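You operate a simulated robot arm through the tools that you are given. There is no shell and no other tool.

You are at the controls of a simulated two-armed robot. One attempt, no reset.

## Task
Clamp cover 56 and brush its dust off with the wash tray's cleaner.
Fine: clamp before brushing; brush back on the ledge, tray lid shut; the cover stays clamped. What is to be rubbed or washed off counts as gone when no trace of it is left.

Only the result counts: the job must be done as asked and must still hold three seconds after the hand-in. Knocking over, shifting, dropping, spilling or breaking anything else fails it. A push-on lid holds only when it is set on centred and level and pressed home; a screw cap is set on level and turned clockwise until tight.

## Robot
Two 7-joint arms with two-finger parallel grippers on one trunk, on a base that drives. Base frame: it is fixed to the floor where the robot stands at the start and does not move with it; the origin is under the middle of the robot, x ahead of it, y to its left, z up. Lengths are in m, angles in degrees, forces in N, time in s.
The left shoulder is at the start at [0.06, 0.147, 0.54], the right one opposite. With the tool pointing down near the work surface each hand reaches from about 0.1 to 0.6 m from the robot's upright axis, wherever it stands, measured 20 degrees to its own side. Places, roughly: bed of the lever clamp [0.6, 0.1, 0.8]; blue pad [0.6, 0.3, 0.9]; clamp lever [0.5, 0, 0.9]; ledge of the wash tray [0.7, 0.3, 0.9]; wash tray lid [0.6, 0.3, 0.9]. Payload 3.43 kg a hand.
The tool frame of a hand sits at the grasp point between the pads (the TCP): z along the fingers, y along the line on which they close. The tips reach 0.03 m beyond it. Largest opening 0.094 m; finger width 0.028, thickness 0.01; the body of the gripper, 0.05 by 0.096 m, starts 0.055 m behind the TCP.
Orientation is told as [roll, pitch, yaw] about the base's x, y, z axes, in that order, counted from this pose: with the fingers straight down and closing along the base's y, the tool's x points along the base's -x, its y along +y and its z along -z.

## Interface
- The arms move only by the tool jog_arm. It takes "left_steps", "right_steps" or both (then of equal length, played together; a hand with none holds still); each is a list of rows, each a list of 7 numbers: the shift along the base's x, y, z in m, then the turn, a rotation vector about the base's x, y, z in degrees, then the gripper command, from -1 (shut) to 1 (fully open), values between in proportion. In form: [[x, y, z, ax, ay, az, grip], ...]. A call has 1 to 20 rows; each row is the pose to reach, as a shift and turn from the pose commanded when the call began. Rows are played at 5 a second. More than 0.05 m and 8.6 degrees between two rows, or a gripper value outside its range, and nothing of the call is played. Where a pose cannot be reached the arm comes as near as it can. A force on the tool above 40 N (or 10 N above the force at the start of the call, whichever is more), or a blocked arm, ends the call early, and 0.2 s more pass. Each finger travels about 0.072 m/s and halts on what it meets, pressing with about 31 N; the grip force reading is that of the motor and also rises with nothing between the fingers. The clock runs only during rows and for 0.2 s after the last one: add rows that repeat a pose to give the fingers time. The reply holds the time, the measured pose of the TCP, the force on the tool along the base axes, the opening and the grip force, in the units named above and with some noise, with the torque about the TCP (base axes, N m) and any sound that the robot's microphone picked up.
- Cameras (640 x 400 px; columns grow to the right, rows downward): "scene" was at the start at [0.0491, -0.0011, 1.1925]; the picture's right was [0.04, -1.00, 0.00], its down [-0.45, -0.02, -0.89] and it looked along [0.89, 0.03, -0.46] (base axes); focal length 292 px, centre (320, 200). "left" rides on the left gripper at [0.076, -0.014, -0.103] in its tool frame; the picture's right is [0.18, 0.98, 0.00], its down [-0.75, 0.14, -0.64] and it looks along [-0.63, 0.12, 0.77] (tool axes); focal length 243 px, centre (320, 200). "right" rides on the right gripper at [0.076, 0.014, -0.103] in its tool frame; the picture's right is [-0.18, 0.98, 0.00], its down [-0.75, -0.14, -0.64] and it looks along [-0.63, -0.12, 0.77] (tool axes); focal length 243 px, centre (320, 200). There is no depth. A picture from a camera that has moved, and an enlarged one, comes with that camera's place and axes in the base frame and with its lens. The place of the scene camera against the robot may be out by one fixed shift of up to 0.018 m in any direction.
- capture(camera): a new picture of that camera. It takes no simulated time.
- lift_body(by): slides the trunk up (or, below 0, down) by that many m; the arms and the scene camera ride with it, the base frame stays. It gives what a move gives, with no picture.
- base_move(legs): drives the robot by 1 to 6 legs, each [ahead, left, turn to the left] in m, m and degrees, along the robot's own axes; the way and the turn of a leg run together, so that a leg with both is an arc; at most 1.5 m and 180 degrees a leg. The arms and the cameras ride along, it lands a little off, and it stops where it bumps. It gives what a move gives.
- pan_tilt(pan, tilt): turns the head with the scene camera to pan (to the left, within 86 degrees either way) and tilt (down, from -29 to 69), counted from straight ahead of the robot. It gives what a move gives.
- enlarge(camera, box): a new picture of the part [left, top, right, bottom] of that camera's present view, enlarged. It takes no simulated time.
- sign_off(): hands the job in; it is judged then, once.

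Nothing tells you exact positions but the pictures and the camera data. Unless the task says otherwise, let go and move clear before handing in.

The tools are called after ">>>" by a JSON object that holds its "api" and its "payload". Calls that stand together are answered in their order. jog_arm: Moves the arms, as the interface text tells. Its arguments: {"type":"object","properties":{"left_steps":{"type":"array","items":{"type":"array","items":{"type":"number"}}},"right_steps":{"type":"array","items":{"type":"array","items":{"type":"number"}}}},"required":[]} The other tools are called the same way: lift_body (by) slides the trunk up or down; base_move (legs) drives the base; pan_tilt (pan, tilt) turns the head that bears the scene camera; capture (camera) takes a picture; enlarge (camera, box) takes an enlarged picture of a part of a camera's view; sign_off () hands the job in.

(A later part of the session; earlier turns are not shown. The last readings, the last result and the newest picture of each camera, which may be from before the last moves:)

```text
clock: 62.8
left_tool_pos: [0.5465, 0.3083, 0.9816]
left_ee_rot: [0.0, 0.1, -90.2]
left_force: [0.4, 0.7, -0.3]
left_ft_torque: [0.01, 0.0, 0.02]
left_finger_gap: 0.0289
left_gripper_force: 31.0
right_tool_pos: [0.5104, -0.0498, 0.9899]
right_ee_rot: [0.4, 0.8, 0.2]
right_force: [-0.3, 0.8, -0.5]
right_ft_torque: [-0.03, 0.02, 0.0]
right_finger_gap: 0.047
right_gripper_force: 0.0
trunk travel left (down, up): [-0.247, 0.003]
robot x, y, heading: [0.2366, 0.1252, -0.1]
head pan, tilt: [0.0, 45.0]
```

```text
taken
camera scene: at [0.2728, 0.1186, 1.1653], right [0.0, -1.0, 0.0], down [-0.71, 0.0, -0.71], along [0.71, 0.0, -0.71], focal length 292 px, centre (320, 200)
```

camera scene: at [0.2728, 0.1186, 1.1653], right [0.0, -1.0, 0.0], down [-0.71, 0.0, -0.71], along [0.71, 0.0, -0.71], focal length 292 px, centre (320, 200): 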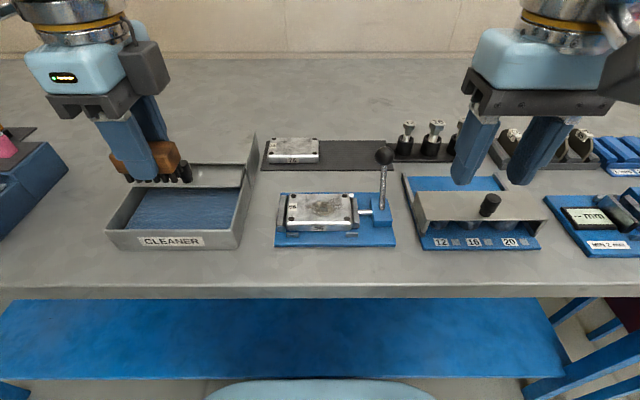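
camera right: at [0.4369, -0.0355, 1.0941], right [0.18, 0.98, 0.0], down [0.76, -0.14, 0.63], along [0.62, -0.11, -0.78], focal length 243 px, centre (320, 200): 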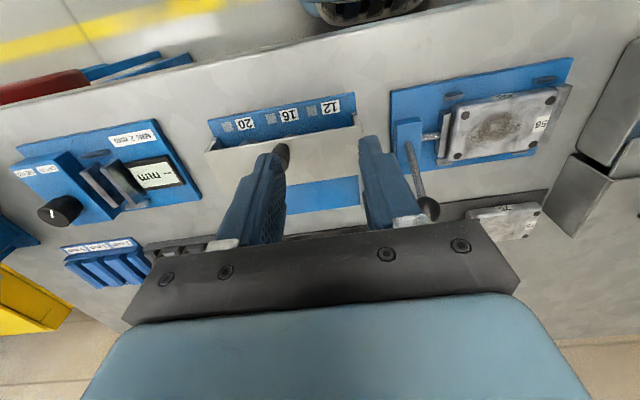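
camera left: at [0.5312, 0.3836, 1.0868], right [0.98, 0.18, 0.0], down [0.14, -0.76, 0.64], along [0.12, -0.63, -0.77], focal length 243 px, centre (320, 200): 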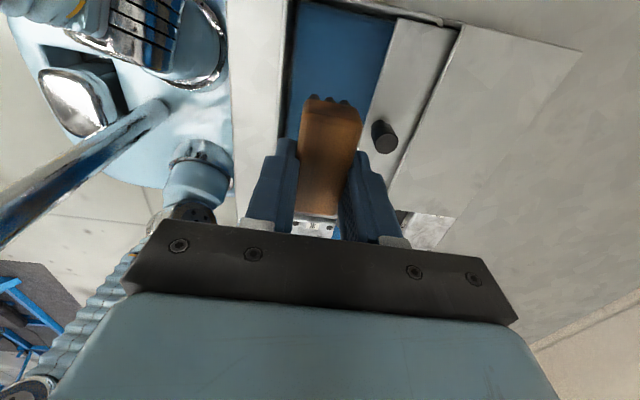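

The brush is over the pad opening (x 0.518–0.582). I'll lower it in stages and watch for contact.

>>> {"api": "jog_arm", "payload": {"left_steps": [[0.001, -0.001, -0.02, 0, 0, 0, -1], [0.001, -0.001, -0.04, 0, 0, 0, -1], [0.001, -0.001, -0.055, 0, 0, 0, -1], [0.001, -0.001, -0.06, 0, 0, 0, -1], [0.001, -0.001, -0.063, 0, 0, 0, -1], [0.001, -0.001, -0.066, 0, 0, 0, -1], [0.001, -0.001, -0.066, 0, 0, 0, -1]]}}

>>> {"api": "enlarge", "payload": {"camera": "scene", "box": [80, 110, 280, 260]}}

>>> {"api": "capture", "payload": {"camera": "left"}}

```text
clock: 64.4
left_tool_pos: [0.5463, 0.3074, 0.9159]
left_ee_rot: [0.1, 0.1, -90.3]
left_force: [0.3, 0.0, -1.3]
left_ft_torque: [0.01, -0.01, 0.02]
left_finger_gap: 0.029
left_gripper_force: 31.6
right_tool_pos: [0.51, -0.0485, 0.9916]
right_ee_rot: [0.4, 0.9, 0.2]
right_force: [-0.1, 0.3, 0.0]
right_ft_torque: [0.04, 0.0, 0.01]
right_finger_gap: 0.0469
right_gripper_force: 0.1
trunk travel left (down, up): [-0.247, 0.003]
robot x, y, heading: [0.234, 0.1233, -0.3]
head pan, tilt: [0.0, 45.0]
```

```text
2.67 times, centred on (180, 185) of scene
camera zoom: at [0.2728, 0.1185, 1.1653], right [0.0, -1.0, 0.0], down [-0.71, 0.0, -0.71], along [0.71, 0.0, -0.71], focal length 777 px, centre (693, 240)
```

zoom: 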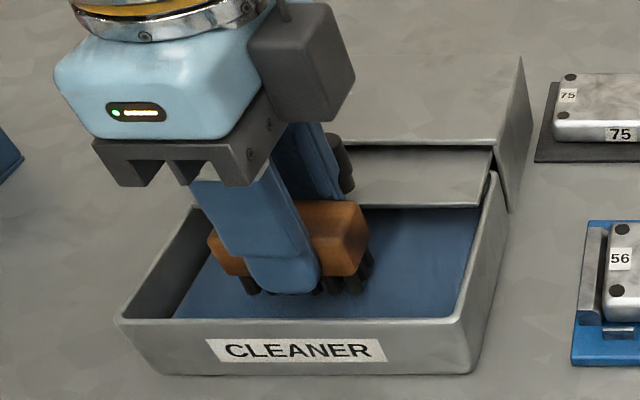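

```text
taken
camera left: at [0.5316, 0.3824, 1.0211], right [0.98, 0.18, 0.0], down [0.14, -0.76, 0.64], along [0.12, -0.63, -0.77], focal length 243 px, centre (320, 200)
```

left: 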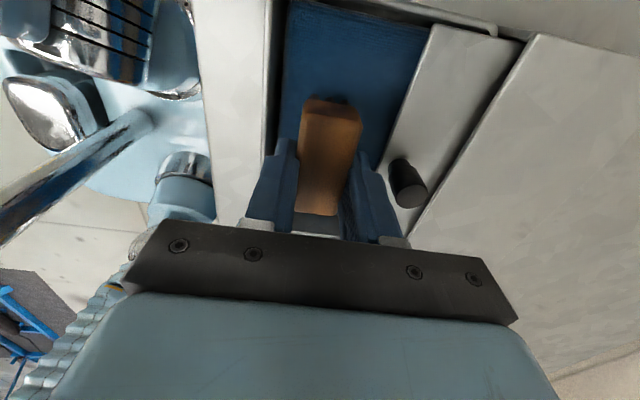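

No contact yet. I'll continue down in 2 mm steps.

>>> {"api": "jog_arm", "payload": {"left_steps": [[0, 0, -0.002, 0, 0, 0, -1], [0, 0, -0.004, 0, 0, 0, -1], [0, 0, -0.006, 0, 0, 0, -1], [0, 0, -0.007, 0, 0, 0, -1], [0, 0, -0.007, 0, 0, 0, -1]]}}

```text
clock: 65.6
left_tool_pos: [0.5466, 0.3082, 0.9102]
left_ee_rot: [0.1, 0.2, -90.2]
left_force: [-0.1, 0.2, -0.3]
left_ft_torque: [0.01, 0.01, -0.01]
left_finger_gap: 0.0289
left_gripper_force: 31.2
right_tool_pos: [0.5105, -0.0487, 0.9911]
right_ee_rot: [0.4, 0.8, 0.2]
right_force: [0.8, 0.0, -0.6]
right_ft_torque: [-0.01, -0.01, 0.0]
right_finger_gap: 0.0472
right_gripper_force: 0.0
trunk travel left (down, up): [-0.247, 0.003]
robot x, y, heading: [0.2344, 0.1243, -0.3]
head pan, tilt: [0.0, 45.0]
```

>>> {"api": "jog_arm", "payload": {"left_steps": [[0, 0, -0.002, 0, 0, 0, -1], [0, 0, -0.004, 0, 0, 0, -1], [0, 0, -0.005, 0, 0, 0, -1], [0, 0, -0.006, 0, 0, 0, -1], [0, 0, -0.006, 0, 0, 0, -1]]}}

>>> {"api": "enlarge", "payload": {"camera": "scene", "box": [80, 110, 280, 260]}}

```text
clock: 66.9
left_tool_pos: [0.546, 0.3079, 0.9066]
left_ee_rot: [0.6, 0.0, -90.1]
left_force: [-0.5, 0.8, 17.4]
left_ft_torque: [0.13, 0.32, -0.05]
left_finger_gap: 0.029
left_gripper_force: 30.8
right_tool_pos: [0.5101, -0.0481, 0.9902]
right_ee_rot: [0.5, 0.7, 0.2]
right_force: [0.2, -0.5, 0.6]
right_ft_torque: [-0.01, -0.01, 0.02]
right_finger_gap: 0.0471
right_gripper_force: 0.1
trunk travel left (down, up): [-0.247, 0.003]
robot x, y, heading: [0.2341, 0.1282, -0.3]
head pan, tilt: [0.0, 45.0]
stopped in row 5 (left hand): the force on the tool passed its limit at 42 N (the readings are from after the stop); the commanded pose is now the measured one
```

```text
2.67 times, centred on (180, 185) of scene
camera zoom: at [0.272, 0.1182, 1.165], right [0.0, -1.0, 0.0], down [-0.71, 0.0, -0.71], along [0.71, 0.0, -0.71], focal length 777 px, centre (693, 240)
```

zoom: 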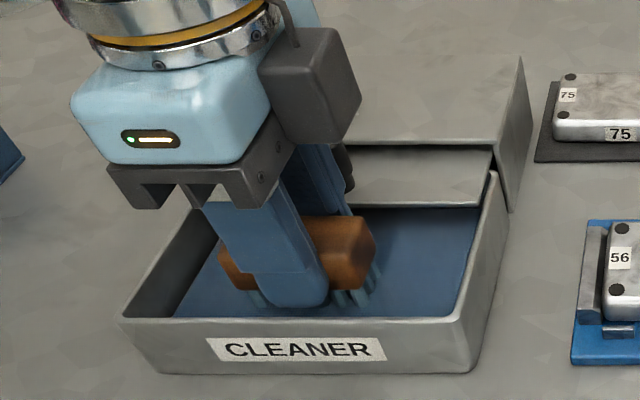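

Contact with the pad: the bristles have taken on the blue cleaner. I'll lift the brush, move the right hand further aside, and carry the brush over the cover.

>>> {"api": "jog_arm", "payload": {"left_steps": [[0, 0, 0.01, 0, 0, 0, -1], [0, 0, 0.035, 0, 0, 0, -1], [0, 0, 0.065, 0, 0, 0, -1], [0.004, -0.045, 0.067, 0, 0, 0, -1], [0.008, -0.09, 0.067, 0, 0, 0, -1], [0.012, -0.135, 0.067, 0, 0, 0, -1], [0.015, -0.175, 0.067, 0, 0, 0, -1], [0.017, -0.19, 0.065, 0, 0, 0, -1], [0.017, -0.19, 0.065, 0, 0, 0, -1]], "right_steps": [[0, -0.03, 0, 0, 0, 0, 0], [0, -0.06, 0, 0, 0, 0, 0], [0, -0.09, 0, 0, 0, 0, 0], [0, -0.11, 0, 0, 0, 0, 0], [0, -0.11, 0, 0, 0, 0, 0], [0, -0.11, 0, 0, 0, 0, 0], [0, -0.11, 0, 0, 0, 0, 0], [0, -0.11, 0, 0, 0, 0, 0], [0, -0.11, 0, 0, 0, 0, 0]]}}

>>> {"api": "capture", "payload": {"camera": "left"}}

>>> {"api": "enlarge", "payload": {"camera": "scene", "box": [240, 100, 420, 250]}}

>>> {"api": "capture", "payload": {"camera": "right"}}

```text
clock: 68.9
left_tool_pos: [0.5657, 0.1187, 0.9707]
left_ee_rot: [0.4, -0.1, -90.2]
left_force: [0.3, 0.2, -0.2]
left_ft_torque: [0.03, 0.0, 0.0]
left_finger_gap: 0.0289
left_gripper_force: 31.8
right_tool_pos: [0.5115, -0.1582, 0.9899]
right_ee_rot: [0.4, 0.7, 0.2]
right_force: [0.7, 0.3, -0.1]
right_ft_torque: [0.0, 0.05, -0.01]
right_finger_gap: 0.047
right_gripper_force: 0.0
trunk travel left (down, up): [-0.247, 0.003]
robot x, y, heading: [0.2375, 0.1221, -0.2]
head pan, tilt: [0.0, 45.0]
```

```text
taken
camera left: at [0.5492, 0.1931, 1.0745], right [0.98, 0.18, 0.01], down [0.14, -0.75, 0.64], along [0.12, -0.63, -0.77], focal length 243 px, centre (320, 200)
```

left: 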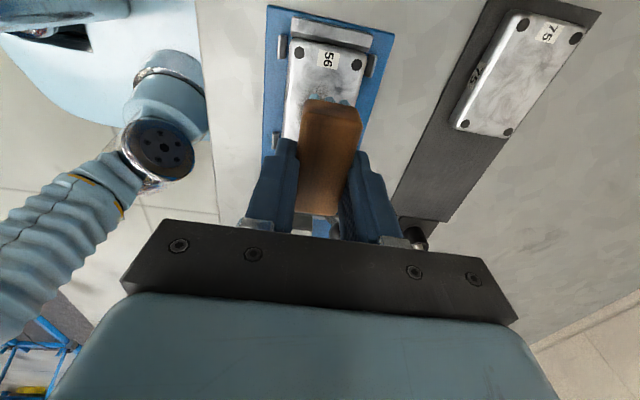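

```text
2.67 times, centred on (330, 175) of scene
camera zoom: at [0.2728, 0.1184, 1.1653], right [0.0, -1.0, 0.0], down [-0.71, 0.0, -0.71], along [0.71, 0.0, -0.71], focal length 777 px, centre (293, 267)
```

zoom: 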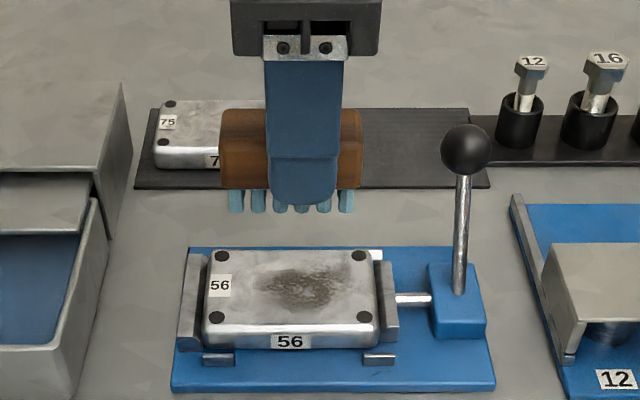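

```text
taken
camera right: at [0.4378, -0.1449, 1.0934], right [0.18, 0.98, 0.0], down [0.76, -0.14, 0.63], along [0.62, -0.11, -0.78], focal length 243 px, centre (320, 200)
```

right: 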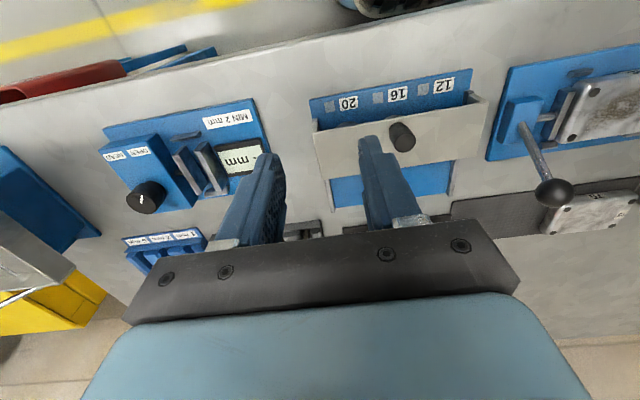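

The bristles are loaded with blue cleaner, and the dust patch spans about x 0.543–0.577, y 0.095–0.142. I'll lower onto the cover in steps.

>>> {"api": "jog_arm", "payload": {"left_steps": [[0.0, -0.001, -0.02, 0, 0, 0, -1], [0.0, -0.001, -0.04, 0, 0, 0, -1], [0.0, -0.001, -0.05, 0, 0, 0, -1], [0.0, -0.001, -0.054, 0, 0, 0, -1], [0.0, -0.001, -0.056, 0, 0, 0, -1]]}}

>>> {"api": "enlarge", "payload": {"camera": "scene", "box": [240, 100, 420, 250]}}

```text
clock: 70.1
left_tool_pos: [0.5642, 0.1169, 0.9139]
left_ee_rot: [0.5, 0.1, -90.1]
left_force: [0.2, 0.7, -0.4]
left_ft_torque: [0.01, 0.04, 0.01]
left_finger_gap: 0.0289
left_gripper_force: 31.2
right_tool_pos: [0.5109, -0.1569, 0.991]
right_ee_rot: [0.4, 0.7, 0.2]
right_force: [0.0, 0.4, 1.1]
right_ft_torque: [0.01, 0.03, -0.04]
right_finger_gap: 0.0469
right_gripper_force: 0.1
trunk travel left (down, up): [-0.247, 0.003]
robot x, y, heading: [0.2346, 0.1214, -0.6]
head pan, tilt: [0.0, 45.0]
```

```text
2.67 times, centred on (330, 175) of scene
camera zoom: at [0.2728, 0.1185, 1.1653], right [0.0, -1.0, 0.0], down [-0.71, 0.0, -0.71], along [0.71, 0.0, -0.71], focal length 777 px, centre (293, 267)
```

zoom: 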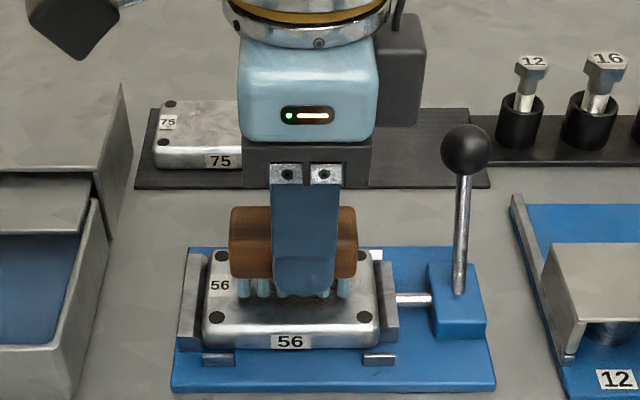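

Close but not touching yet. I'll go down in 1 mm steps.

>>> {"api": "jog_arm", "payload": {"left_steps": [[0, 0, -0.001, 0, 0, 0, -1], [0, 0, -0.002, 0, 0, 0, -1], [0, 0, -0.002, 0, 0, 0, -1]]}}

```text
clock: 70.9
left_tool_pos: [0.5649, 0.1174, 0.9125]
left_ee_rot: [0.4, 0.1, -90.1]
left_force: [-0.3, -0.5, -1.3]
left_ft_torque: [0.01, 0.01, -0.02]
left_finger_gap: 0.0289
left_gripper_force: 31.2
right_tool_pos: [0.5122, -0.1577, 0.9901]
right_ee_rot: [0.4, 0.8, 0.2]
right_force: [-0.7, 0.5, -0.1]
right_ft_torque: [-0.03, -0.02, 0.0]
right_finger_gap: 0.0471
right_gripper_force: 0.0
trunk travel left (down, up): [-0.247, 0.003]
robot x, y, heading: [0.2347, 0.1245, -0.0]
head pan, tilt: [0.0, 45.0]
```

>>> {"api": "jog_arm", "payload": {"left_steps": [[0, 0, -0.001, 0, 0, 0, -1], [0, 0, -0.002, 0, 0, 0, -1], [0, 0, -0.002, 0, 0, 0, -1]]}}

```text
clock: 71.7
left_tool_pos: [0.5641, 0.117, 0.9125]
left_ee_rot: [0.5, 0.0, -90.1]
left_force: [2.7, 0.0, 9.3]
left_ft_torque: [0.04, 0.02, -0.02]
left_finger_gap: 0.0291
left_gripper_force: 31.3
right_tool_pos: [0.5114, -0.1582, 0.9903]
right_ee_rot: [0.4, 0.8, 0.2]
right_force: [-0.3, 0.0, -0.7]
right_ft_torque: [0.0, -0.01, 0.02]
right_finger_gap: 0.0473
right_gripper_force: 0.1
trunk travel left (down, up): [-0.247, 0.003]
robot x, y, heading: [0.2363, 0.1215, -0.3]
head pan, tilt: [0.0, 45.0]
```

Light contact at about 9 N. Now I'll scrub back and forth along x.

>>> {"api": "jog_arm", "payload": {"left_steps": [[-0.006, 0, 0, 0, 0, 0, -1], [-0.012, 0, 0, 0, 0, 0, -1], [-0.018, 0, 0, 0, 0, 0, -1], [-0.012, 0, 0, 0, 0, 0, -1], [-0.006, 0, 0, 0, 0, 0, -1], [0, 0, 0, 0, 0, 0, -1], [0.006, 0, 0, 0, 0, 0, -1], [0.012, 0, 0, 0, 0, 0, -1], [0.016, 0, 0, 0, 0, 0, -1], [0.01, 0, 0, 0, 0, 0, -1], [0.004, 0, 0, 0, 0, 0, -1], [-0.002, 0, 0, 0, 0, 0, -1], [-0.008, 0, 0, 0, 0, 0, -1], [-0.014, 0, 0, 0, 0, 0, -1], [-0.018, 0, 0, 0, 0, 0, -1], [-0.01, 0, 0, 0, 0, 0, -1], [-0.002, 0, 0, 0, 0, 0, -1], [0.006, 0, 0, 0, 0, 0, -1], [0.014, 0, 0, 0, 0, 0, -1], [0.016, 0, 0, 0, 0, 0, -1]]}}

>>> {"api": "enlarge", "payload": {"camera": "scene", "box": [240, 100, 420, 250]}}

```text
clock: 75.9
left_tool_pos: [0.5789, 0.1158, 0.9113]
left_ee_rot: [0.4, 0.1, -90.2]
left_force: [-6.8, -1.5, 14.8]
left_ft_torque: [-0.02, 0.37, 0.02]
left_finger_gap: 0.0291
left_gripper_force: 31.6
right_tool_pos: [0.5104, -0.1581, 0.99]
right_ee_rot: [0.4, 0.7, 0.2]
right_force: [0.0, 0.4, -0.3]
right_ft_torque: [0.01, 0.01, 0.03]
right_finger_gap: 0.0468
right_gripper_force: 0.0
trunk travel left (down, up): [-0.247, 0.003]
robot x, y, heading: [0.2338, 0.1167, -0.1]
head pan, tilt: [0.0, 45.0]
```

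```text
2.67 times, centred on (330, 175) of scene
camera zoom: at [0.2717, 0.1184, 1.1654], right [0.0, -1.0, 0.0], down [-0.71, 0.0, -0.71], along [0.71, 0.0, -0.71], focal length 777 px, centre (293, 267)
```

zoom: 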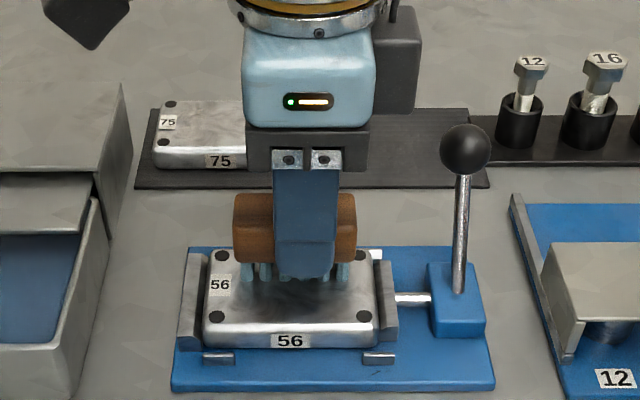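

The cover holds still. I'll lift and check how much dust is left.

>>> {"api": "jog_arm", "payload": {"left_steps": [[0, 0, 0.01, 0, 0, 0, -1], [0, 0, 0.035, 0, 0, 0, -1], [0, 0.03, 0.055, 0, 0, 0, -1], [0, 0.07, 0.057, 0, 0, 0, -1], [0, 0.1, 0.057, 0, 0, 0, -1]]}}

>>> {"api": "enlarge", "payload": {"camera": "scene", "box": [260, 160, 380, 250]}}

>>> {"api": "capture", "payload": {"camera": "left"}}

```text
clock: 77.1
left_tool_pos: [0.581, 0.2186, 0.9689]
left_ee_rot: [0.4, 0.1, -90.0]
left_force: [-0.4, -0.8, 0.3]
left_ft_torque: [0.02, -0.03, -0.01]
left_finger_gap: 0.029
left_gripper_force: 31.3
right_tool_pos: [0.5122, -0.1583, 0.9903]
right_ee_rot: [0.3, 0.8, 0.2]
right_force: [0.1, 0.8, -0.6]
right_ft_torque: [-0.02, -0.04, 0.0]
right_finger_gap: 0.0469
right_gripper_force: 0.1
trunk travel left (down, up): [-0.247, 0.003]
robot x, y, heading: [0.2348, 0.1234, -0.3]
head pan, tilt: [0.0, 45.0]
```

```text
4.44 times, centred on (320, 205) of scene
camera zoom: at [0.2728, 0.1184, 1.1653], right [0.0, -1.0, 0.0], down [-0.71, 0.0, -0.71], along [0.71, 0.0, -0.71], focal length 1296 px, centre (320, 178)
```

zoom: 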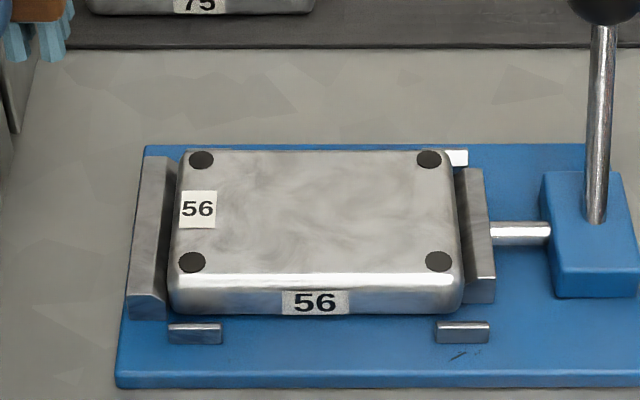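

```text
taken
camera left: at [0.5649, 0.2932, 1.0714], right [0.98, 0.18, 0.01], down [0.14, -0.75, 0.64], along [0.12, -0.63, -0.77], focal length 243 px, centre (320, 200)
```

left: 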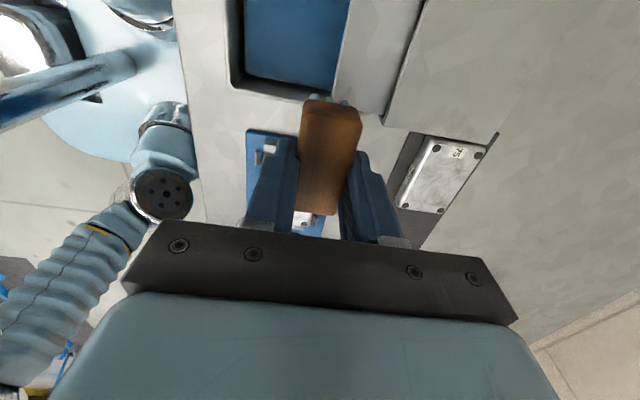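

The dark dust patch has disappeared. I'll zoom in hard to make sure no trace is left, comparing with cover 75's natural texture.

>>> {"api": "enlarge", "payload": {"camera": "scene", "box": [288, 190, 352, 232]}}

>>> {"api": "enlarge", "payload": {"camera": "scene", "box": [255, 125, 335, 175]}}

>>> {"api": "enlarge", "payload": {"camera": "right", "box": [480, 20, 640, 160]}}

```text
9.52 times, centred on (320, 211) of scene
camera zoom: at [0.2728, 0.1184, 1.1653], right [0.0, -1.0, 0.0], down [-0.71, 0.0, -0.71], along [0.71, 0.0, -0.71], focal length 2776 px, centre (320, 95)
```

zoom: 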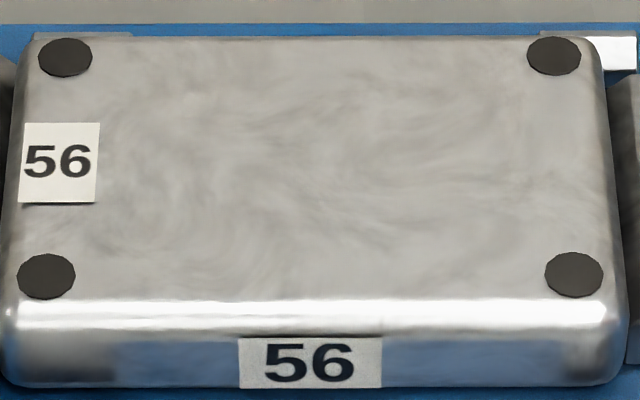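

```text
8.00 times, centred on (295, 150) of scene
camera zoom: at [0.2728, 0.1184, 1.1653], right [0.0, -1.0, 0.0], down [-0.71, 0.0, -0.71], along [0.71, 0.0, -0.71], focal length 2332 px, centre (520, 600)
```

zoom: 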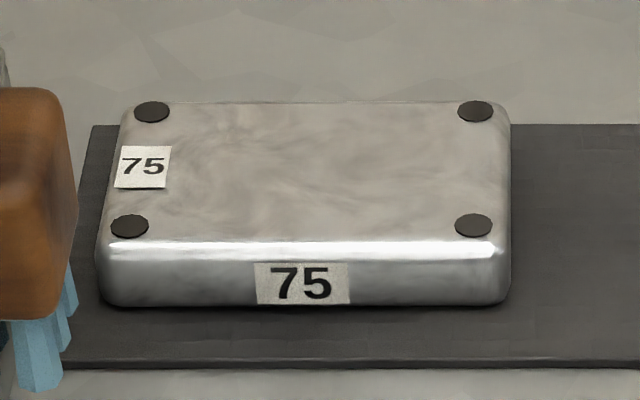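

```text
2.86 times, centred on (560, 90) of right
camera zoom: at [0.4378, -0.1449, 1.0935], right [0.18, 0.98, 0.0], down [0.76, -0.14, 0.63], along [0.62, -0.11, -0.78], focal length 693 px, centre (-366, 514)
```

zoom: 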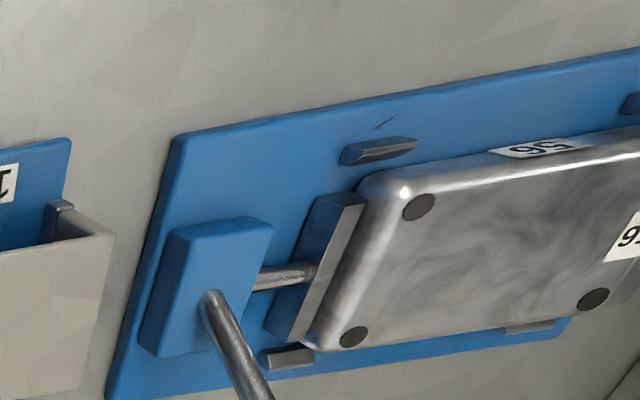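

It looks clean, matching cover 75's plain metal swirl. For certainty, I'll do one more slightly wider scrub before putting the brush away.

>>> {"api": "jog_arm", "payload": {"left_steps": [[0, -0.04, 0, 0, 0, 0, -1], [-0.008, -0.08, 0, 0, 0, 0, -1], [-0.016, -0.104, -0.01, 0, 0, 0, -1], [-0.016, -0.104, -0.035, 0, 0, 0, -1], [-0.016, -0.104, -0.052, 0, 0, 0, -1], [-0.016, -0.104, -0.0565, 0, 0, 0, -1], [-0.026, -0.104, -0.0565, 0, 0, 0, -1], [-0.035, -0.104, -0.0565, 0, 0, 0, -1], [-0.025, -0.104, -0.0565, 0, 0, 0, -1], [-0.015, -0.104, -0.0565, 0, 0, 0, -1], [-0.005, -0.104, -0.0565, 0, 0, 0, -1], [0.003, -0.104, -0.0565, 0, 0, 0, -1], [0.001, -0.096, -0.0565, 0, 0, 0, -1], [-0.01, -0.096, -0.0565, 0, 0, 0, -1], [-0.02, -0.096, -0.0565, 0, 0, 0, -1], [-0.03, -0.096, -0.0565, 0, 0, 0, -1], [-0.036, -0.096, -0.0565, 0, 0, 0, -1], [-0.026, -0.1, -0.0565, 0, 0, 0, -1], [-0.016, -0.1, -0.0565, 0, 0, 0, -1], [-0.006, -0.1, -0.0565, 0, 0, 0, -1]]}}

>>> {"api": "enlarge", "payload": {"camera": "scene", "box": [240, 100, 420, 250]}}

```text
clock: 81.3
left_tool_pos: [0.5743, 0.1158, 0.9105]
left_ee_rot: [0.4, 0.1, -90.1]
left_force: [-0.3, -0.6, -1.3]
left_ft_torque: [0.01, 0.01, 0.02]
left_finger_gap: 0.0291
left_gripper_force: 31.0
right_tool_pos: [0.5117, -0.1574, 0.9913]
right_ee_rot: [0.4, 0.8, 0.1]
right_force: [-0.1, 0.0, 0.1]
right_ft_torque: [-0.01, -0.03, -0.01]
right_finger_gap: 0.0468
right_gripper_force: 0.0
trunk travel left (down, up): [-0.247, 0.003]
robot x, y, heading: [0.236, 0.1206, -0.3]
head pan, tilt: [0.0, 45.0]
```

```text
2.67 times, centred on (330, 175) of scene
camera zoom: at [0.2728, 0.1185, 1.1653], right [0.0, -1.0, 0.0], down [-0.71, 0.0, -0.71], along [0.71, 0.0, -0.71], focal length 777 px, centre (293, 267)
```

zoom: 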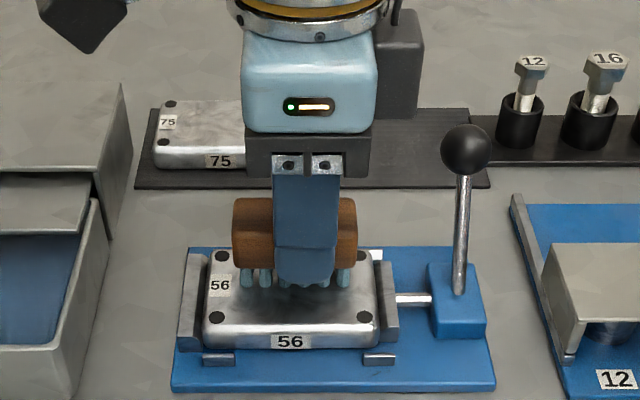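

The brush was barely touching on this pass (it has settled slightly in the grip). I'll press down until I feel contact, then stroke again.

>>> {"api": "jog_arm", "payload": {"left_steps": [[0, 0, -0.001, 0, 0, 0, -1], [0, 0, -0.0015, 0, 0, 0, -1], [0, 0, -0.0015, 0, 0, 0, -1]]}}

```text
clock: 82.1
left_tool_pos: [0.5743, 0.1169, 0.9114]
left_ee_rot: [0.4, 0.0, -90.1]
left_force: [3.0, -1.3, 15.3]
left_ft_torque: [0.03, 0.07, -0.04]
left_finger_gap: 0.0289
left_gripper_force: 31.1
right_tool_pos: [0.5111, -0.1574, 0.9914]
right_ee_rot: [0.4, 0.8, 0.2]
right_force: [0.7, -0.7, -0.9]
right_ft_torque: [0.01, -0.03, 0.01]
right_finger_gap: 0.0472
right_gripper_force: 0.1
trunk travel left (down, up): [-0.247, 0.003]
robot x, y, heading: [0.2318, 0.1239, -0.2]
head pan, tilt: [0.0, 45.0]
```

Contact at 15 N. Now the second scrub.

>>> {"api": "jog_arm", "payload": {"left_steps": [[0.006, 0, 0, 0, 0, 0, -1], [-0.002, 0, 0, 0, 0, 0, -1], [-0.01, -0.002, 0, 0, 0, 0, -1], [-0.018, -0.004, 0, 0, 0, 0, -1], [-0.026, -0.004, 0, 0, 0, 0, -1], [-0.032, -0.004, 0, 0, 0, 0, -1], [-0.024, -0.004, 0, 0, 0, 0, -1], [-0.016, -0.004, 0, 0, 0, 0, -1], [-0.008, -0.004, 0, 0, 0, 0, -1], [0, -0.004, 0, 0, 0, 0, -1], [0.006, -0.002, 0, 0, 0, 0, -1], [-0.002, 0.003, 0, 0, 0, 0, -1], [-0.01, 0.005, 0, 0, 0, 0, -1], [-0.018, 0.005, 0, 0, 0, 0, -1], [-0.026, 0.005, 0, 0, 0, 0, -1], [-0.032, 0.005, 0, 0, 0, 0, -1], [-0.022, 0.005, 0, 0, 0, 0, -1], [-0.012, 0.004, 0, 0, 0, 0, -1], [-0.002, 0.002, 0, 0, 0, 0, -1], [0.004, 0, 0, 0, 0, 0, -1]]}}

```text
clock: 84.7
left_tool_pos: [0.5773, 0.1178, 0.9114]
left_ee_rot: [0.9, -0.3, -90.1]
left_force: [0.0, -0.9, 14.4]
left_ft_torque: [0.3, 0.19, -0.04]
left_finger_gap: 0.0289
left_gripper_force: 30.7
right_tool_pos: [0.5104, -0.159, 0.9909]
right_ee_rot: [0.5, 0.8, 0.2]
right_force: [0.0, 0.5, 0.3]
right_ft_torque: [0.04, -0.05, 0.01]
right_finger_gap: 0.047
right_gripper_force: 0.1
trunk travel left (down, up): [-0.247, 0.003]
robot x, y, heading: [0.2349, 0.122, -0.0]
head pan, tilt: [0.0, 45.0]
stopped in row 12 (left hand): the force on the tool passed its limit at 42 N (the readings are from after the stop); the commanded pose is now the measured one
```

The scrub got most of its strokes in before a force stop; that's enough. I'll lift away and inspect the cover.

>>> {"api": "jog_arm", "payload": {"left_steps": [[0, 0, 0.008, 0, 0, 0, -1], [0, 0, 0.03, 0, 0, 0, -1], [0, 0.03, 0.055, 0, 0, 0, -1], [0, 0.07, 0.06, 0, 0, 0, -1], [0, 0.11, 0.06, 0, 0, 0, -1], [0, 0.11, 0.06, 0, 0, 0, -1]]}}

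>>> {"api": "enlarge", "payload": {"camera": "scene", "box": [272, 185, 368, 245]}}

>>> {"api": "capture", "payload": {"camera": "left"}}

>>> {"api": "capture", "payload": {"camera": "scene"}}

```text
clock: 86.1
left_tool_pos: [0.5774, 0.2266, 0.972]
left_ee_rot: [0.8, -0.3, -90.0]
left_force: [0.8, 0.5, -0.5]
left_ft_torque: [-0.03, 0.03, 0.0]
left_finger_gap: 0.029
left_gripper_force: 31.2
right_tool_pos: [0.5111, -0.1581, 0.9905]
right_ee_rot: [0.3, 0.8, 0.2]
right_force: [0.4, 0.3, -0.9]
right_ft_torque: [-0.02, 0.01, -0.01]
right_finger_gap: 0.0471
right_gripper_force: 0.0
trunk travel left (down, up): [-0.247, 0.003]
robot x, y, heading: [0.2341, 0.1205, -0.3]
head pan, tilt: [0.0, 45.0]
```

```text
6.67 times, centred on (320, 215) of scene
camera zoom: at [0.2729, 0.1186, 1.1653], right [0.0, -1.0, 0.0], down [-0.71, 0.0, -0.71], along [0.71, 0.0, -0.71], focal length 1943 px, centre (320, 100)
```

zoom: 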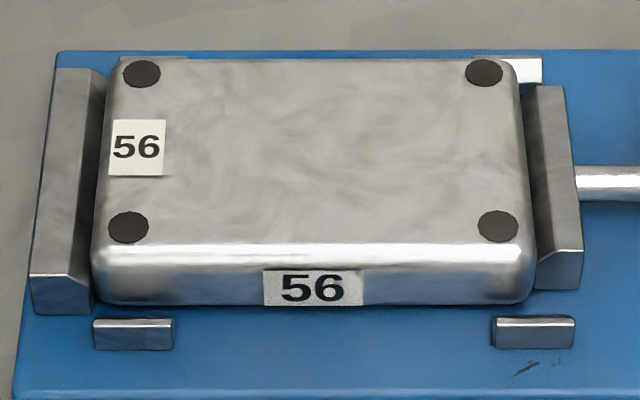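

```text
taken
camera left: at [0.56, 0.3027, 1.0753], right [0.98, 0.18, 0.01], down [0.13, -0.75, 0.65], along [0.13, -0.63, -0.76], focal length 243 px, centre (320, 200)
```

left: 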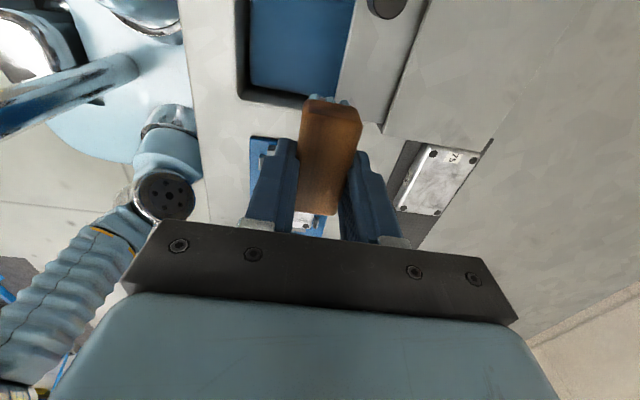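

```text
taken
camera scene: at [0.2729, 0.1186, 1.1653], right [0.0, -1.0, 0.0], down [-0.71, 0.0, -0.71], along [0.71, 0.0, -0.71], focal length 292 px, centre (320, 200)
```

scene: 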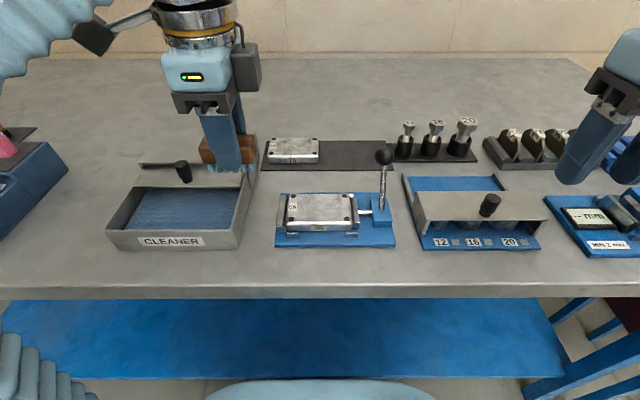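

The cover is spotless and still firmly held. Now I'll level the hand and bring the brush back above its spot on the ledge, going around the knob.

>>> {"api": "jog_arm", "payload": {"left_steps": [[0.02, 0.01, -0.002, 0.3, 0.8, 0, -1], [0.055, 0.02, -0.006, 0.3, 0.8, 0, -1], [0.085, 0.025, -0.01, 0.3, 0.8, 0, -1], [0.0935, 0.055, -0.01, 0.3, 0.8, 0, -1], [0.0935, 0.0775, -0.01, 0.3, 0.8, 0, -1], [0.0935, 0.0775, -0.01, 0.3, 0.8, 0, -1]]}}

>>> {"api": "capture", "payload": {"camera": "left"}}

>>> {"api": "enlarge", "payload": {"camera": "scene", "box": [110, 50, 290, 200]}}

```text
clock: 87.5
left_tool_pos: [0.6678, 0.3078, 0.961]
left_ee_rot: [0.0, 0.1, -89.9]
left_force: [-0.1, -0.1, 0.0]
left_ft_torque: [-0.04, -0.01, -0.03]
left_finger_gap: 0.0289
left_gripper_force: 30.9
right_tool_pos: [0.5122, -0.1584, 0.9898]
right_ee_rot: [0.4, 0.8, 0.2]
right_force: [0.2, 0.9, -0.2]
right_ft_torque: [0.05, 0.0, -0.04]
right_finger_gap: 0.0471
right_gripper_force: 0.0
trunk travel left (down, up): [-0.247, 0.003]
robot x, y, heading: [0.235, 0.1243, -0.4]
head pan, tilt: [0.0, 45.0]
```

```text
taken
camera left: at [0.6533, 0.3822, 1.0652], right [0.98, 0.18, 0.0], down [0.14, -0.75, 0.64], along [0.12, -0.63, -0.77], focal length 243 px, centre (320, 200)
```

left: 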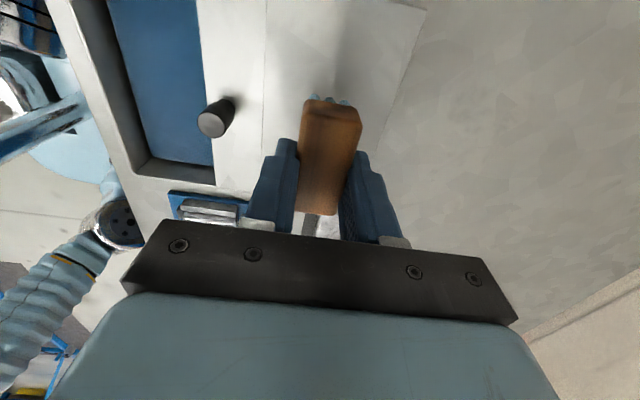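

```text
2.67 times, centred on (200, 125) of scene
camera zoom: at [0.2729, 0.1185, 1.1653], right [0.0, -1.0, 0.0], down [-0.71, 0.0, -0.71], along [0.71, 0.0, -0.71], focal length 777 px, centre (640, 400)
```

zoom: 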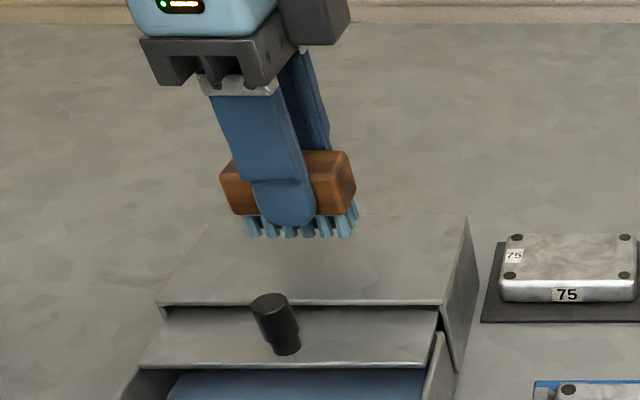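

The hand is level and over the ledge. I'll correct the 2–3 mm offset and lower to just above the ledge, then touch down gently.

>>> {"api": "jog_arm", "payload": {"left_steps": [[0.0026, -0.0025, -0.006, 0, 0, 0, -1], [0.0026, -0.0025, -0.012, 0, 0, 0, -1], [0.0026, -0.0025, -0.017, 0, 0, 0, -1], [0.0026, -0.0025, -0.018, 0, 0, 0, -1], [0.0026, -0.0025, -0.018, 0, 0, 0, -1]]}}

>>> {"api": "enlarge", "payload": {"camera": "scene", "box": [150, 90, 270, 180]}}

```text
clock: 88.7
left_tool_pos: [0.6719, 0.3032, 0.9416]
left_ee_rot: [0.0, 0.1, -90.0]
left_force: [0.8, 0.1, -0.6]
left_ft_torque: [-0.01, -0.01, 0.0]
left_finger_gap: 0.0289
left_gripper_force: 30.9
right_tool_pos: [0.5121, -0.1582, 0.9908]
right_ee_rot: [0.3, 0.8, 0.1]
right_force: [0.2, 0.4, 0.1]
right_ft_torque: [0.01, 0.01, -0.04]
right_finger_gap: 0.0472
right_gripper_force: 0.0
trunk travel left (down, up): [-0.247, 0.003]
robot x, y, heading: [0.2323, 0.1219, -0.2]
head pan, tilt: [0.0, 45.0]
```

```text
4.44 times, centred on (210, 135) of scene
camera zoom: at [0.273, 0.1184, 1.1653], right [0.0, -1.0, 0.0], down [-0.71, 0.0, -0.71], along [0.71, 0.0, -0.71], focal length 1296 px, centre (809, 489)
```

zoom: 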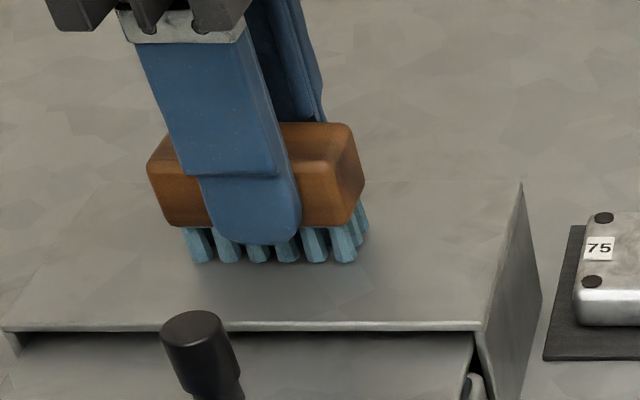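

Almost down. I'll lower in 1 mm steps to feel contact.

>>> {"api": "jog_arm", "payload": {"left_steps": [[0, 0, -0.001, 0, 0, 0, -1], [0, 0, -0.002, 0, 0, 0, -1], [0, 0, -0.002, 0, 0, 0, -1]]}}

```text
clock: 89.5
left_tool_pos: [0.6727, 0.3025, 0.9409]
left_ee_rot: [0.0, 0.1, -90.0]
left_force: [0.5, -0.8, 7.2]
left_ft_torque: [-0.22, -0.01, 0.02]
left_finger_gap: 0.0286
left_gripper_force: 31.0
right_tool_pos: [0.5112, -0.1587, 0.9913]
right_ee_rot: [0.4, 0.9, 0.2]
right_force: [-0.3, 0.3, -0.3]
right_ft_torque: [0.0, -0.02, 0.02]
right_finger_gap: 0.0469
right_gripper_force: 0.0
trunk travel left (down, up): [-0.247, 0.003]
robot x, y, heading: [0.2358, 0.1235, -0.5]
head pan, tilt: [0.0, 45.0]
```

Contact at 7 N. I'll let the brush settle, open the fingers slowly, and leave sideways (+y) the way I came in.

>>> {"api": "jog_arm", "payload": {"left_steps": [[0, 0, -0.0004, 0, 0, 0, -1], [0, 0, -0.0004, 0, 0, 0, -0.3], [0, 0, 0, 0, 0, 0, 0.0], [0, 0, 0.001, 0, 0, 0, 0.4], [0, 0, 0.002, 0, 0, 0, 0.6], [0, 0, 0.002, 0, 0, 0, 0.6]]}}

>>> {"api": "enlarge", "payload": {"camera": "scene", "box": [150, 90, 270, 180]}}

>>> {"api": "enlarge", "payload": {"camera": "left", "box": [230, 70, 430, 240]}}

```text
clock: 90.9
left_tool_pos: [0.6713, 0.3019, 0.9429]
left_ee_rot: [-0.1, 0.2, -90.0]
left_force: [0.4, 0.6, 0.0]
left_ft_torque: [0.03, -0.01, 0.01]
left_finger_gap: 0.0751
left_gripper_force: 0.0
right_tool_pos: [0.5112, -0.1576, 0.9899]
right_ee_rot: [0.4, 0.8, 0.2]
right_force: [-0.9, -0.5, -0.2]
right_ft_torque: [0.0, 0.0, -0.01]
right_finger_gap: 0.0468
right_gripper_force: 0.0
trunk travel left (down, up): [-0.247, 0.003]
robot x, y, heading: [0.234, 0.125, -0.1]
head pan, tilt: [0.0, 45.0]
```

```text
4.44 times, centred on (210, 135) of scene
camera zoom: at [0.2729, 0.1184, 1.1652], right [0.0, -1.0, 0.0], down [-0.71, 0.0, -0.71], along [0.71, 0.0, -0.71], focal length 1296 px, centre (809, 489)
```

zoom: 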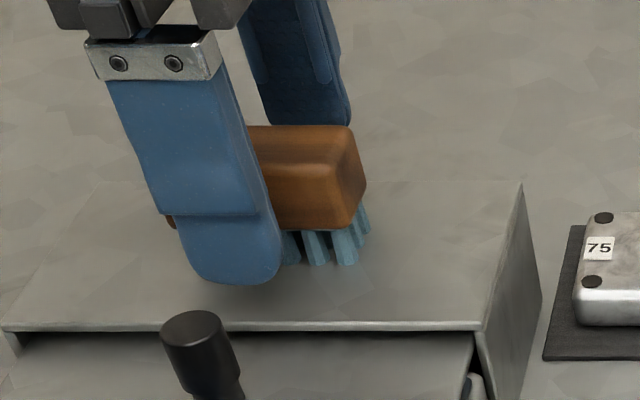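

```text
2.35 times, centred on (330, 155) of left
camera zoom: at [0.6567, 0.3777, 1.0461], right [0.98, 0.18, 0.0], down [0.14, -0.75, 0.64], along [0.12, -0.63, -0.77], focal length 571 px, centre (296, 306)
```

zoom: 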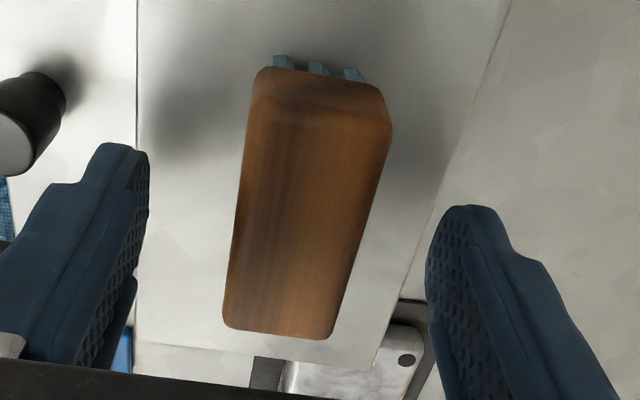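

The brush stands on the ledge, bristles down. I'll slide the hand out in +y, then go round above the knob.

>>> {"api": "jog_arm", "payload": {"left_steps": [[0, 0.03, 0, 0, 0, 0, 0.6], [0, 0.065, 0, 0, 0, 0, 0.6], [0, 0.1, 0, 0, 0, 0, 0.6], [-0.03, 0.105, 0.015, 0, 0, 0, 0.4], [-0.06, 0.085, 0.03, 0, 0, 0, 0], [-0.075, 0.05, 0.034, 0, 0, 0, -0.43], [-0.075, 0.0125, 0.034, 0, 0, 0, -0.43], [-0.075, 0.0125, 0.034, 0, 0, 0, -0.43]]}}

>>> {"api": "capture", "payload": {"camera": "left"}}

>>> {"api": "enlarge", "payload": {"camera": "scene", "box": [90, 50, 290, 230]}}

```text
clock: 92.7
left_tool_pos: [0.5989, 0.3153, 0.976]
left_ee_rot: [-0.1, 0.1, -90.0]
left_force: [0.3, -0.8, 0.6]
left_ft_torque: [0.02, 0.02, 0.0]
left_finger_gap: 0.0269
left_gripper_force: 0.0
right_tool_pos: [0.5112, -0.1581, 0.9903]
right_ee_rot: [0.4, 0.9, 0.3]
right_force: [0.2, 0.3, 0.5]
right_ft_torque: [-0.01, 0.0, -0.01]
right_finger_gap: 0.0471
right_gripper_force: 0.1
trunk travel left (down, up): [-0.247, 0.003]
robot x, y, heading: [0.2339, 0.121, -0.1]
head pan, tilt: [0.0, 45.0]
```

```text
taken
camera left: at [0.5826, 0.39, 1.0797], right [0.98, 0.18, 0.0], down [0.14, -0.75, 0.64], along [0.12, -0.63, -0.77], focal length 243 px, centre (320, 200)
```

left: 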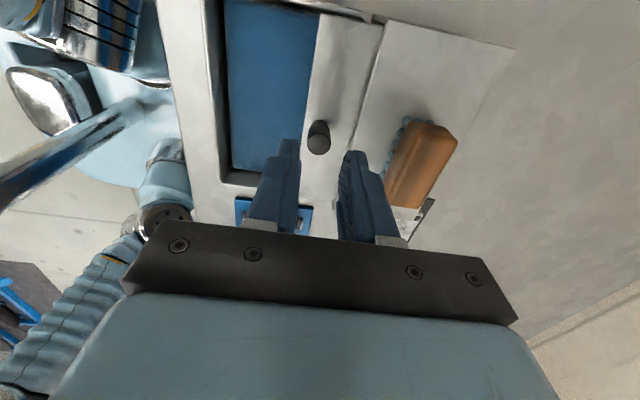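

```text
2.22 times, centred on (190, 140) of scene
camera zoom: at [0.273, 0.1183, 1.1653], right [0.0, -1.0, 0.0], down [-0.71, 0.0, -0.71], along [0.71, 0.0, -0.71], focal length 648 px, centre (609, 333)
```

zoom: 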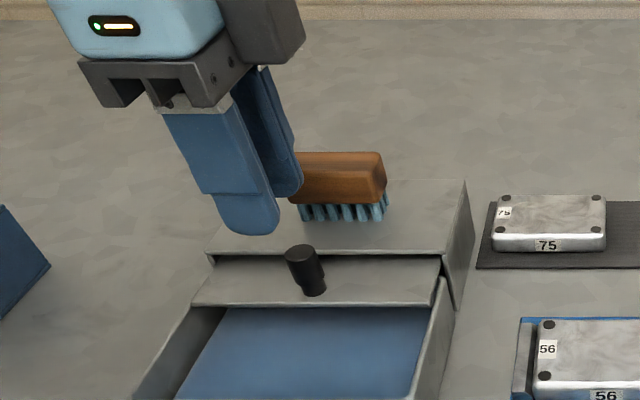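

The brush sits well on the ledge. Now I'll lower around the lid knob (a 1.4 mm x correction) and grip it.

>>> {"api": "jog_arm", "payload": {"left_steps": [[-0.0014, 0, -0.015, 0, 0, 0, -0.43], [-0.0014, 0, -0.03, 0, 0, 0, -0.43], [-0.0014, 0, -0.043, 0, 0, 0, -0.43], [-0.0014, 0, -0.0505, 0, 0, 0, -0.43], [-0.0014, 0, -0.0505, 0, 0, 0, -0.43]]}}

>>> {"api": "capture", "payload": {"camera": "left"}}

```text
clock: 93.9
left_tool_pos: [0.5961, 0.3147, 0.9245]
left_ee_rot: [0.0, 0.1, -90.0]
left_force: [0.1, -0.4, 0.1]
left_ft_torque: [0.01, 0.01, 0.01]
left_finger_gap: 0.0268
left_gripper_force: 0.1
right_tool_pos: [0.511, -0.158, 0.9912]
right_ee_rot: [0.4, 0.8, 0.2]
right_force: [0.4, 0.8, -0.3]
right_ft_torque: [-0.01, 0.03, 0.0]
right_finger_gap: 0.0471
right_gripper_force: 0.0
trunk travel left (down, up): [-0.247, 0.003]
robot x, y, heading: [0.2313, 0.1226, -0.3]
head pan, tilt: [0.0, 45.0]
```

```text
taken
camera left: at [0.5806, 0.3898, 1.0293], right [0.98, 0.18, 0.0], down [0.14, -0.75, 0.64], along [0.12, -0.63, -0.77], focal length 243 px, centre (320, 200)
```

left: 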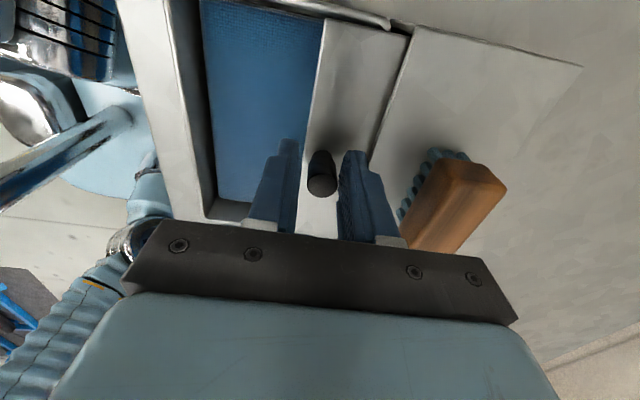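

The knob is between the fingers. I'll grip it and slide the lid toward the robot.

>>> {"api": "jog_arm", "payload": {"left_steps": [[0, 0, 0, 0, 0, 0, -0.7], [0, 0, 0, 0, 0, 0, -1], [0, 0, 0, 0, 0, 0, -1], [-0.005, 0, 0, 0, 0, 0, -1], [-0.014, 0, 0, 0, 0, 0, -1], [-0.024, 0, 0, 0, 0, 0, -1], [-0.034, 0, 0, 0, 0, 0, -1], [-0.044, 0, 0, 0, 0, 0, -1], [-0.054, 0, 0, 0, 0, 0, -1], [-0.062, 0, 0, 0, 0, 0, -1], [-0.062, 0, 0, 0, 0, 0, -1]]}}

>>> {"api": "capture", "payload": {"camera": "left"}}

>>> {"api": "enlarge", "payload": {"camera": "scene", "box": [80, 100, 280, 260]}}

```text
clock: 96.3
left_tool_pos: [0.5338, 0.3143, 0.9249]
left_ee_rot: [0.0, 0.1, -90.0]
left_force: [-0.6, -5.2, 0.5]
left_ft_torque: [-0.63, 0.01, 0.01]
left_finger_gap: 0.0175
left_gripper_force: 44.8
right_tool_pos: [0.5117, -0.158, 0.9914]
right_ee_rot: [0.5, 0.8, 0.2]
right_force: [-0.3, -0.4, -0.1]
right_ft_torque: [0.02, 0.01, -0.01]
right_finger_gap: 0.047
right_gripper_force: 0.1
trunk travel left (down, up): [-0.247, 0.003]
robot x, y, heading: [0.2319, 0.1249, -0.3]
head pan, tilt: [0.0, 45.0]
```

```text
taken
camera left: at [0.5181, 0.3898, 1.0293], right [0.98, 0.18, 0.0], down [0.14, -0.75, 0.64], along [0.12, -0.63, -0.77], focal length 243 px, centre (320, 200)
```

left: 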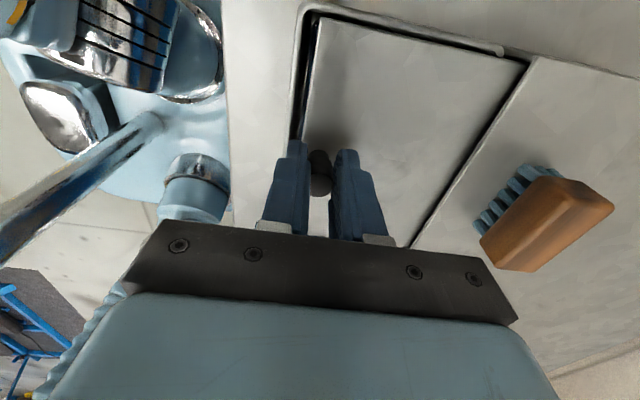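

```text
2.50 times, centred on (180, 180) of scene
camera zoom: at [0.2729, 0.1179, 1.1653], right [0.0, -1.0, 0.0], down [-0.71, 0.0, -0.71], along [0.71, 0.0, -0.71], focal length 729 px, centre (670, 250)
```

zoom: 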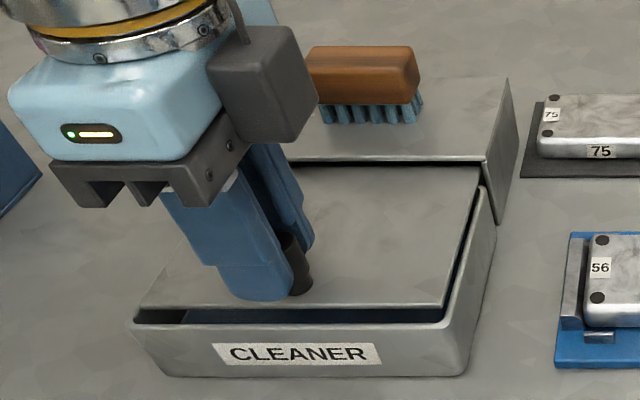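

The lid is nearly closed. I'll pull the last centimetre until it meets its front stop.

>>> {"api": "jog_arm", "payload": {"left_steps": [[-0.004, 0, 0, 0, 0, 0, -1], [-0.008, 0, 0, 0, 0, 0, -1], [-0.011, 0, 0, 0, 0, 0, -1], [-0.012, 0, 0, 0, 0, 0, -1], [-0.013, 0, 0, 0, 0, 0, -1], [-0.013, 0, 0, 0, 0, 0, -1]]}}

>>> {"api": "capture", "payload": {"camera": "left"}}

>>> {"api": "enlarge", "payload": {"camera": "scene", "box": [80, 100, 280, 260]}}

```text
clock: 97.7
left_tool_pos: [0.5221, 0.3157, 0.9257]
left_ee_rot: [0.1, 0.0, -89.9]
left_force: [16.0, -6.1, 9.6]
left_ft_torque: [0.02, -0.42, 0.08]
left_finger_gap: 0.0174
left_gripper_force: 44.9
right_tool_pos: [0.5118, -0.1572, 0.99]
right_ee_rot: [0.4, 0.9, 0.1]
right_force: [0.7, -1.0, 0.3]
right_ft_torque: [0.01, -0.03, -0.02]
right_finger_gap: 0.0471
right_gripper_force: 0.0
trunk travel left (down, up): [-0.247, 0.003]
robot x, y, heading: [0.2362, 0.1225, -0.0]
head pan, tilt: [0.0, 45.0]
```

```text
taken
camera left: at [0.5064, 0.3897, 1.0293], right [0.98, 0.19, 0.0], down [0.14, -0.75, 0.64], along [0.12, -0.63, -0.77], focal length 243 px, centre (320, 200)
```

left: 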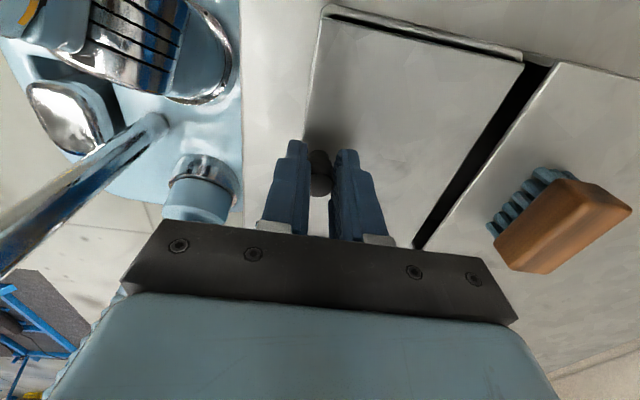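

```text
2.50 times, centred on (180, 180) of scene
camera zoom: at [0.2742, 0.1177, 1.1653], right [0.0, -1.0, 0.0], down [-0.71, 0.0, -0.71], along [0.71, 0.0, -0.71], focal length 729 px, centre (670, 250)
```

zoom: 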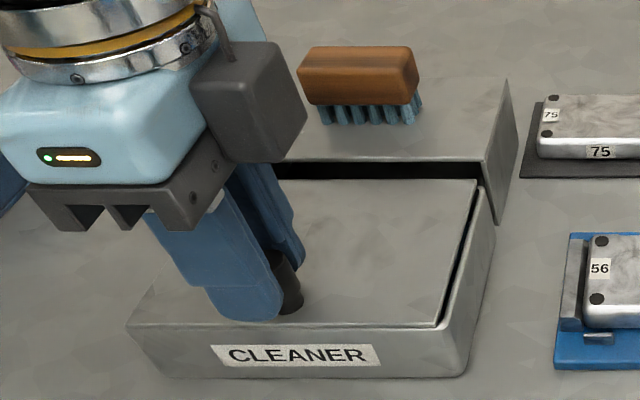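

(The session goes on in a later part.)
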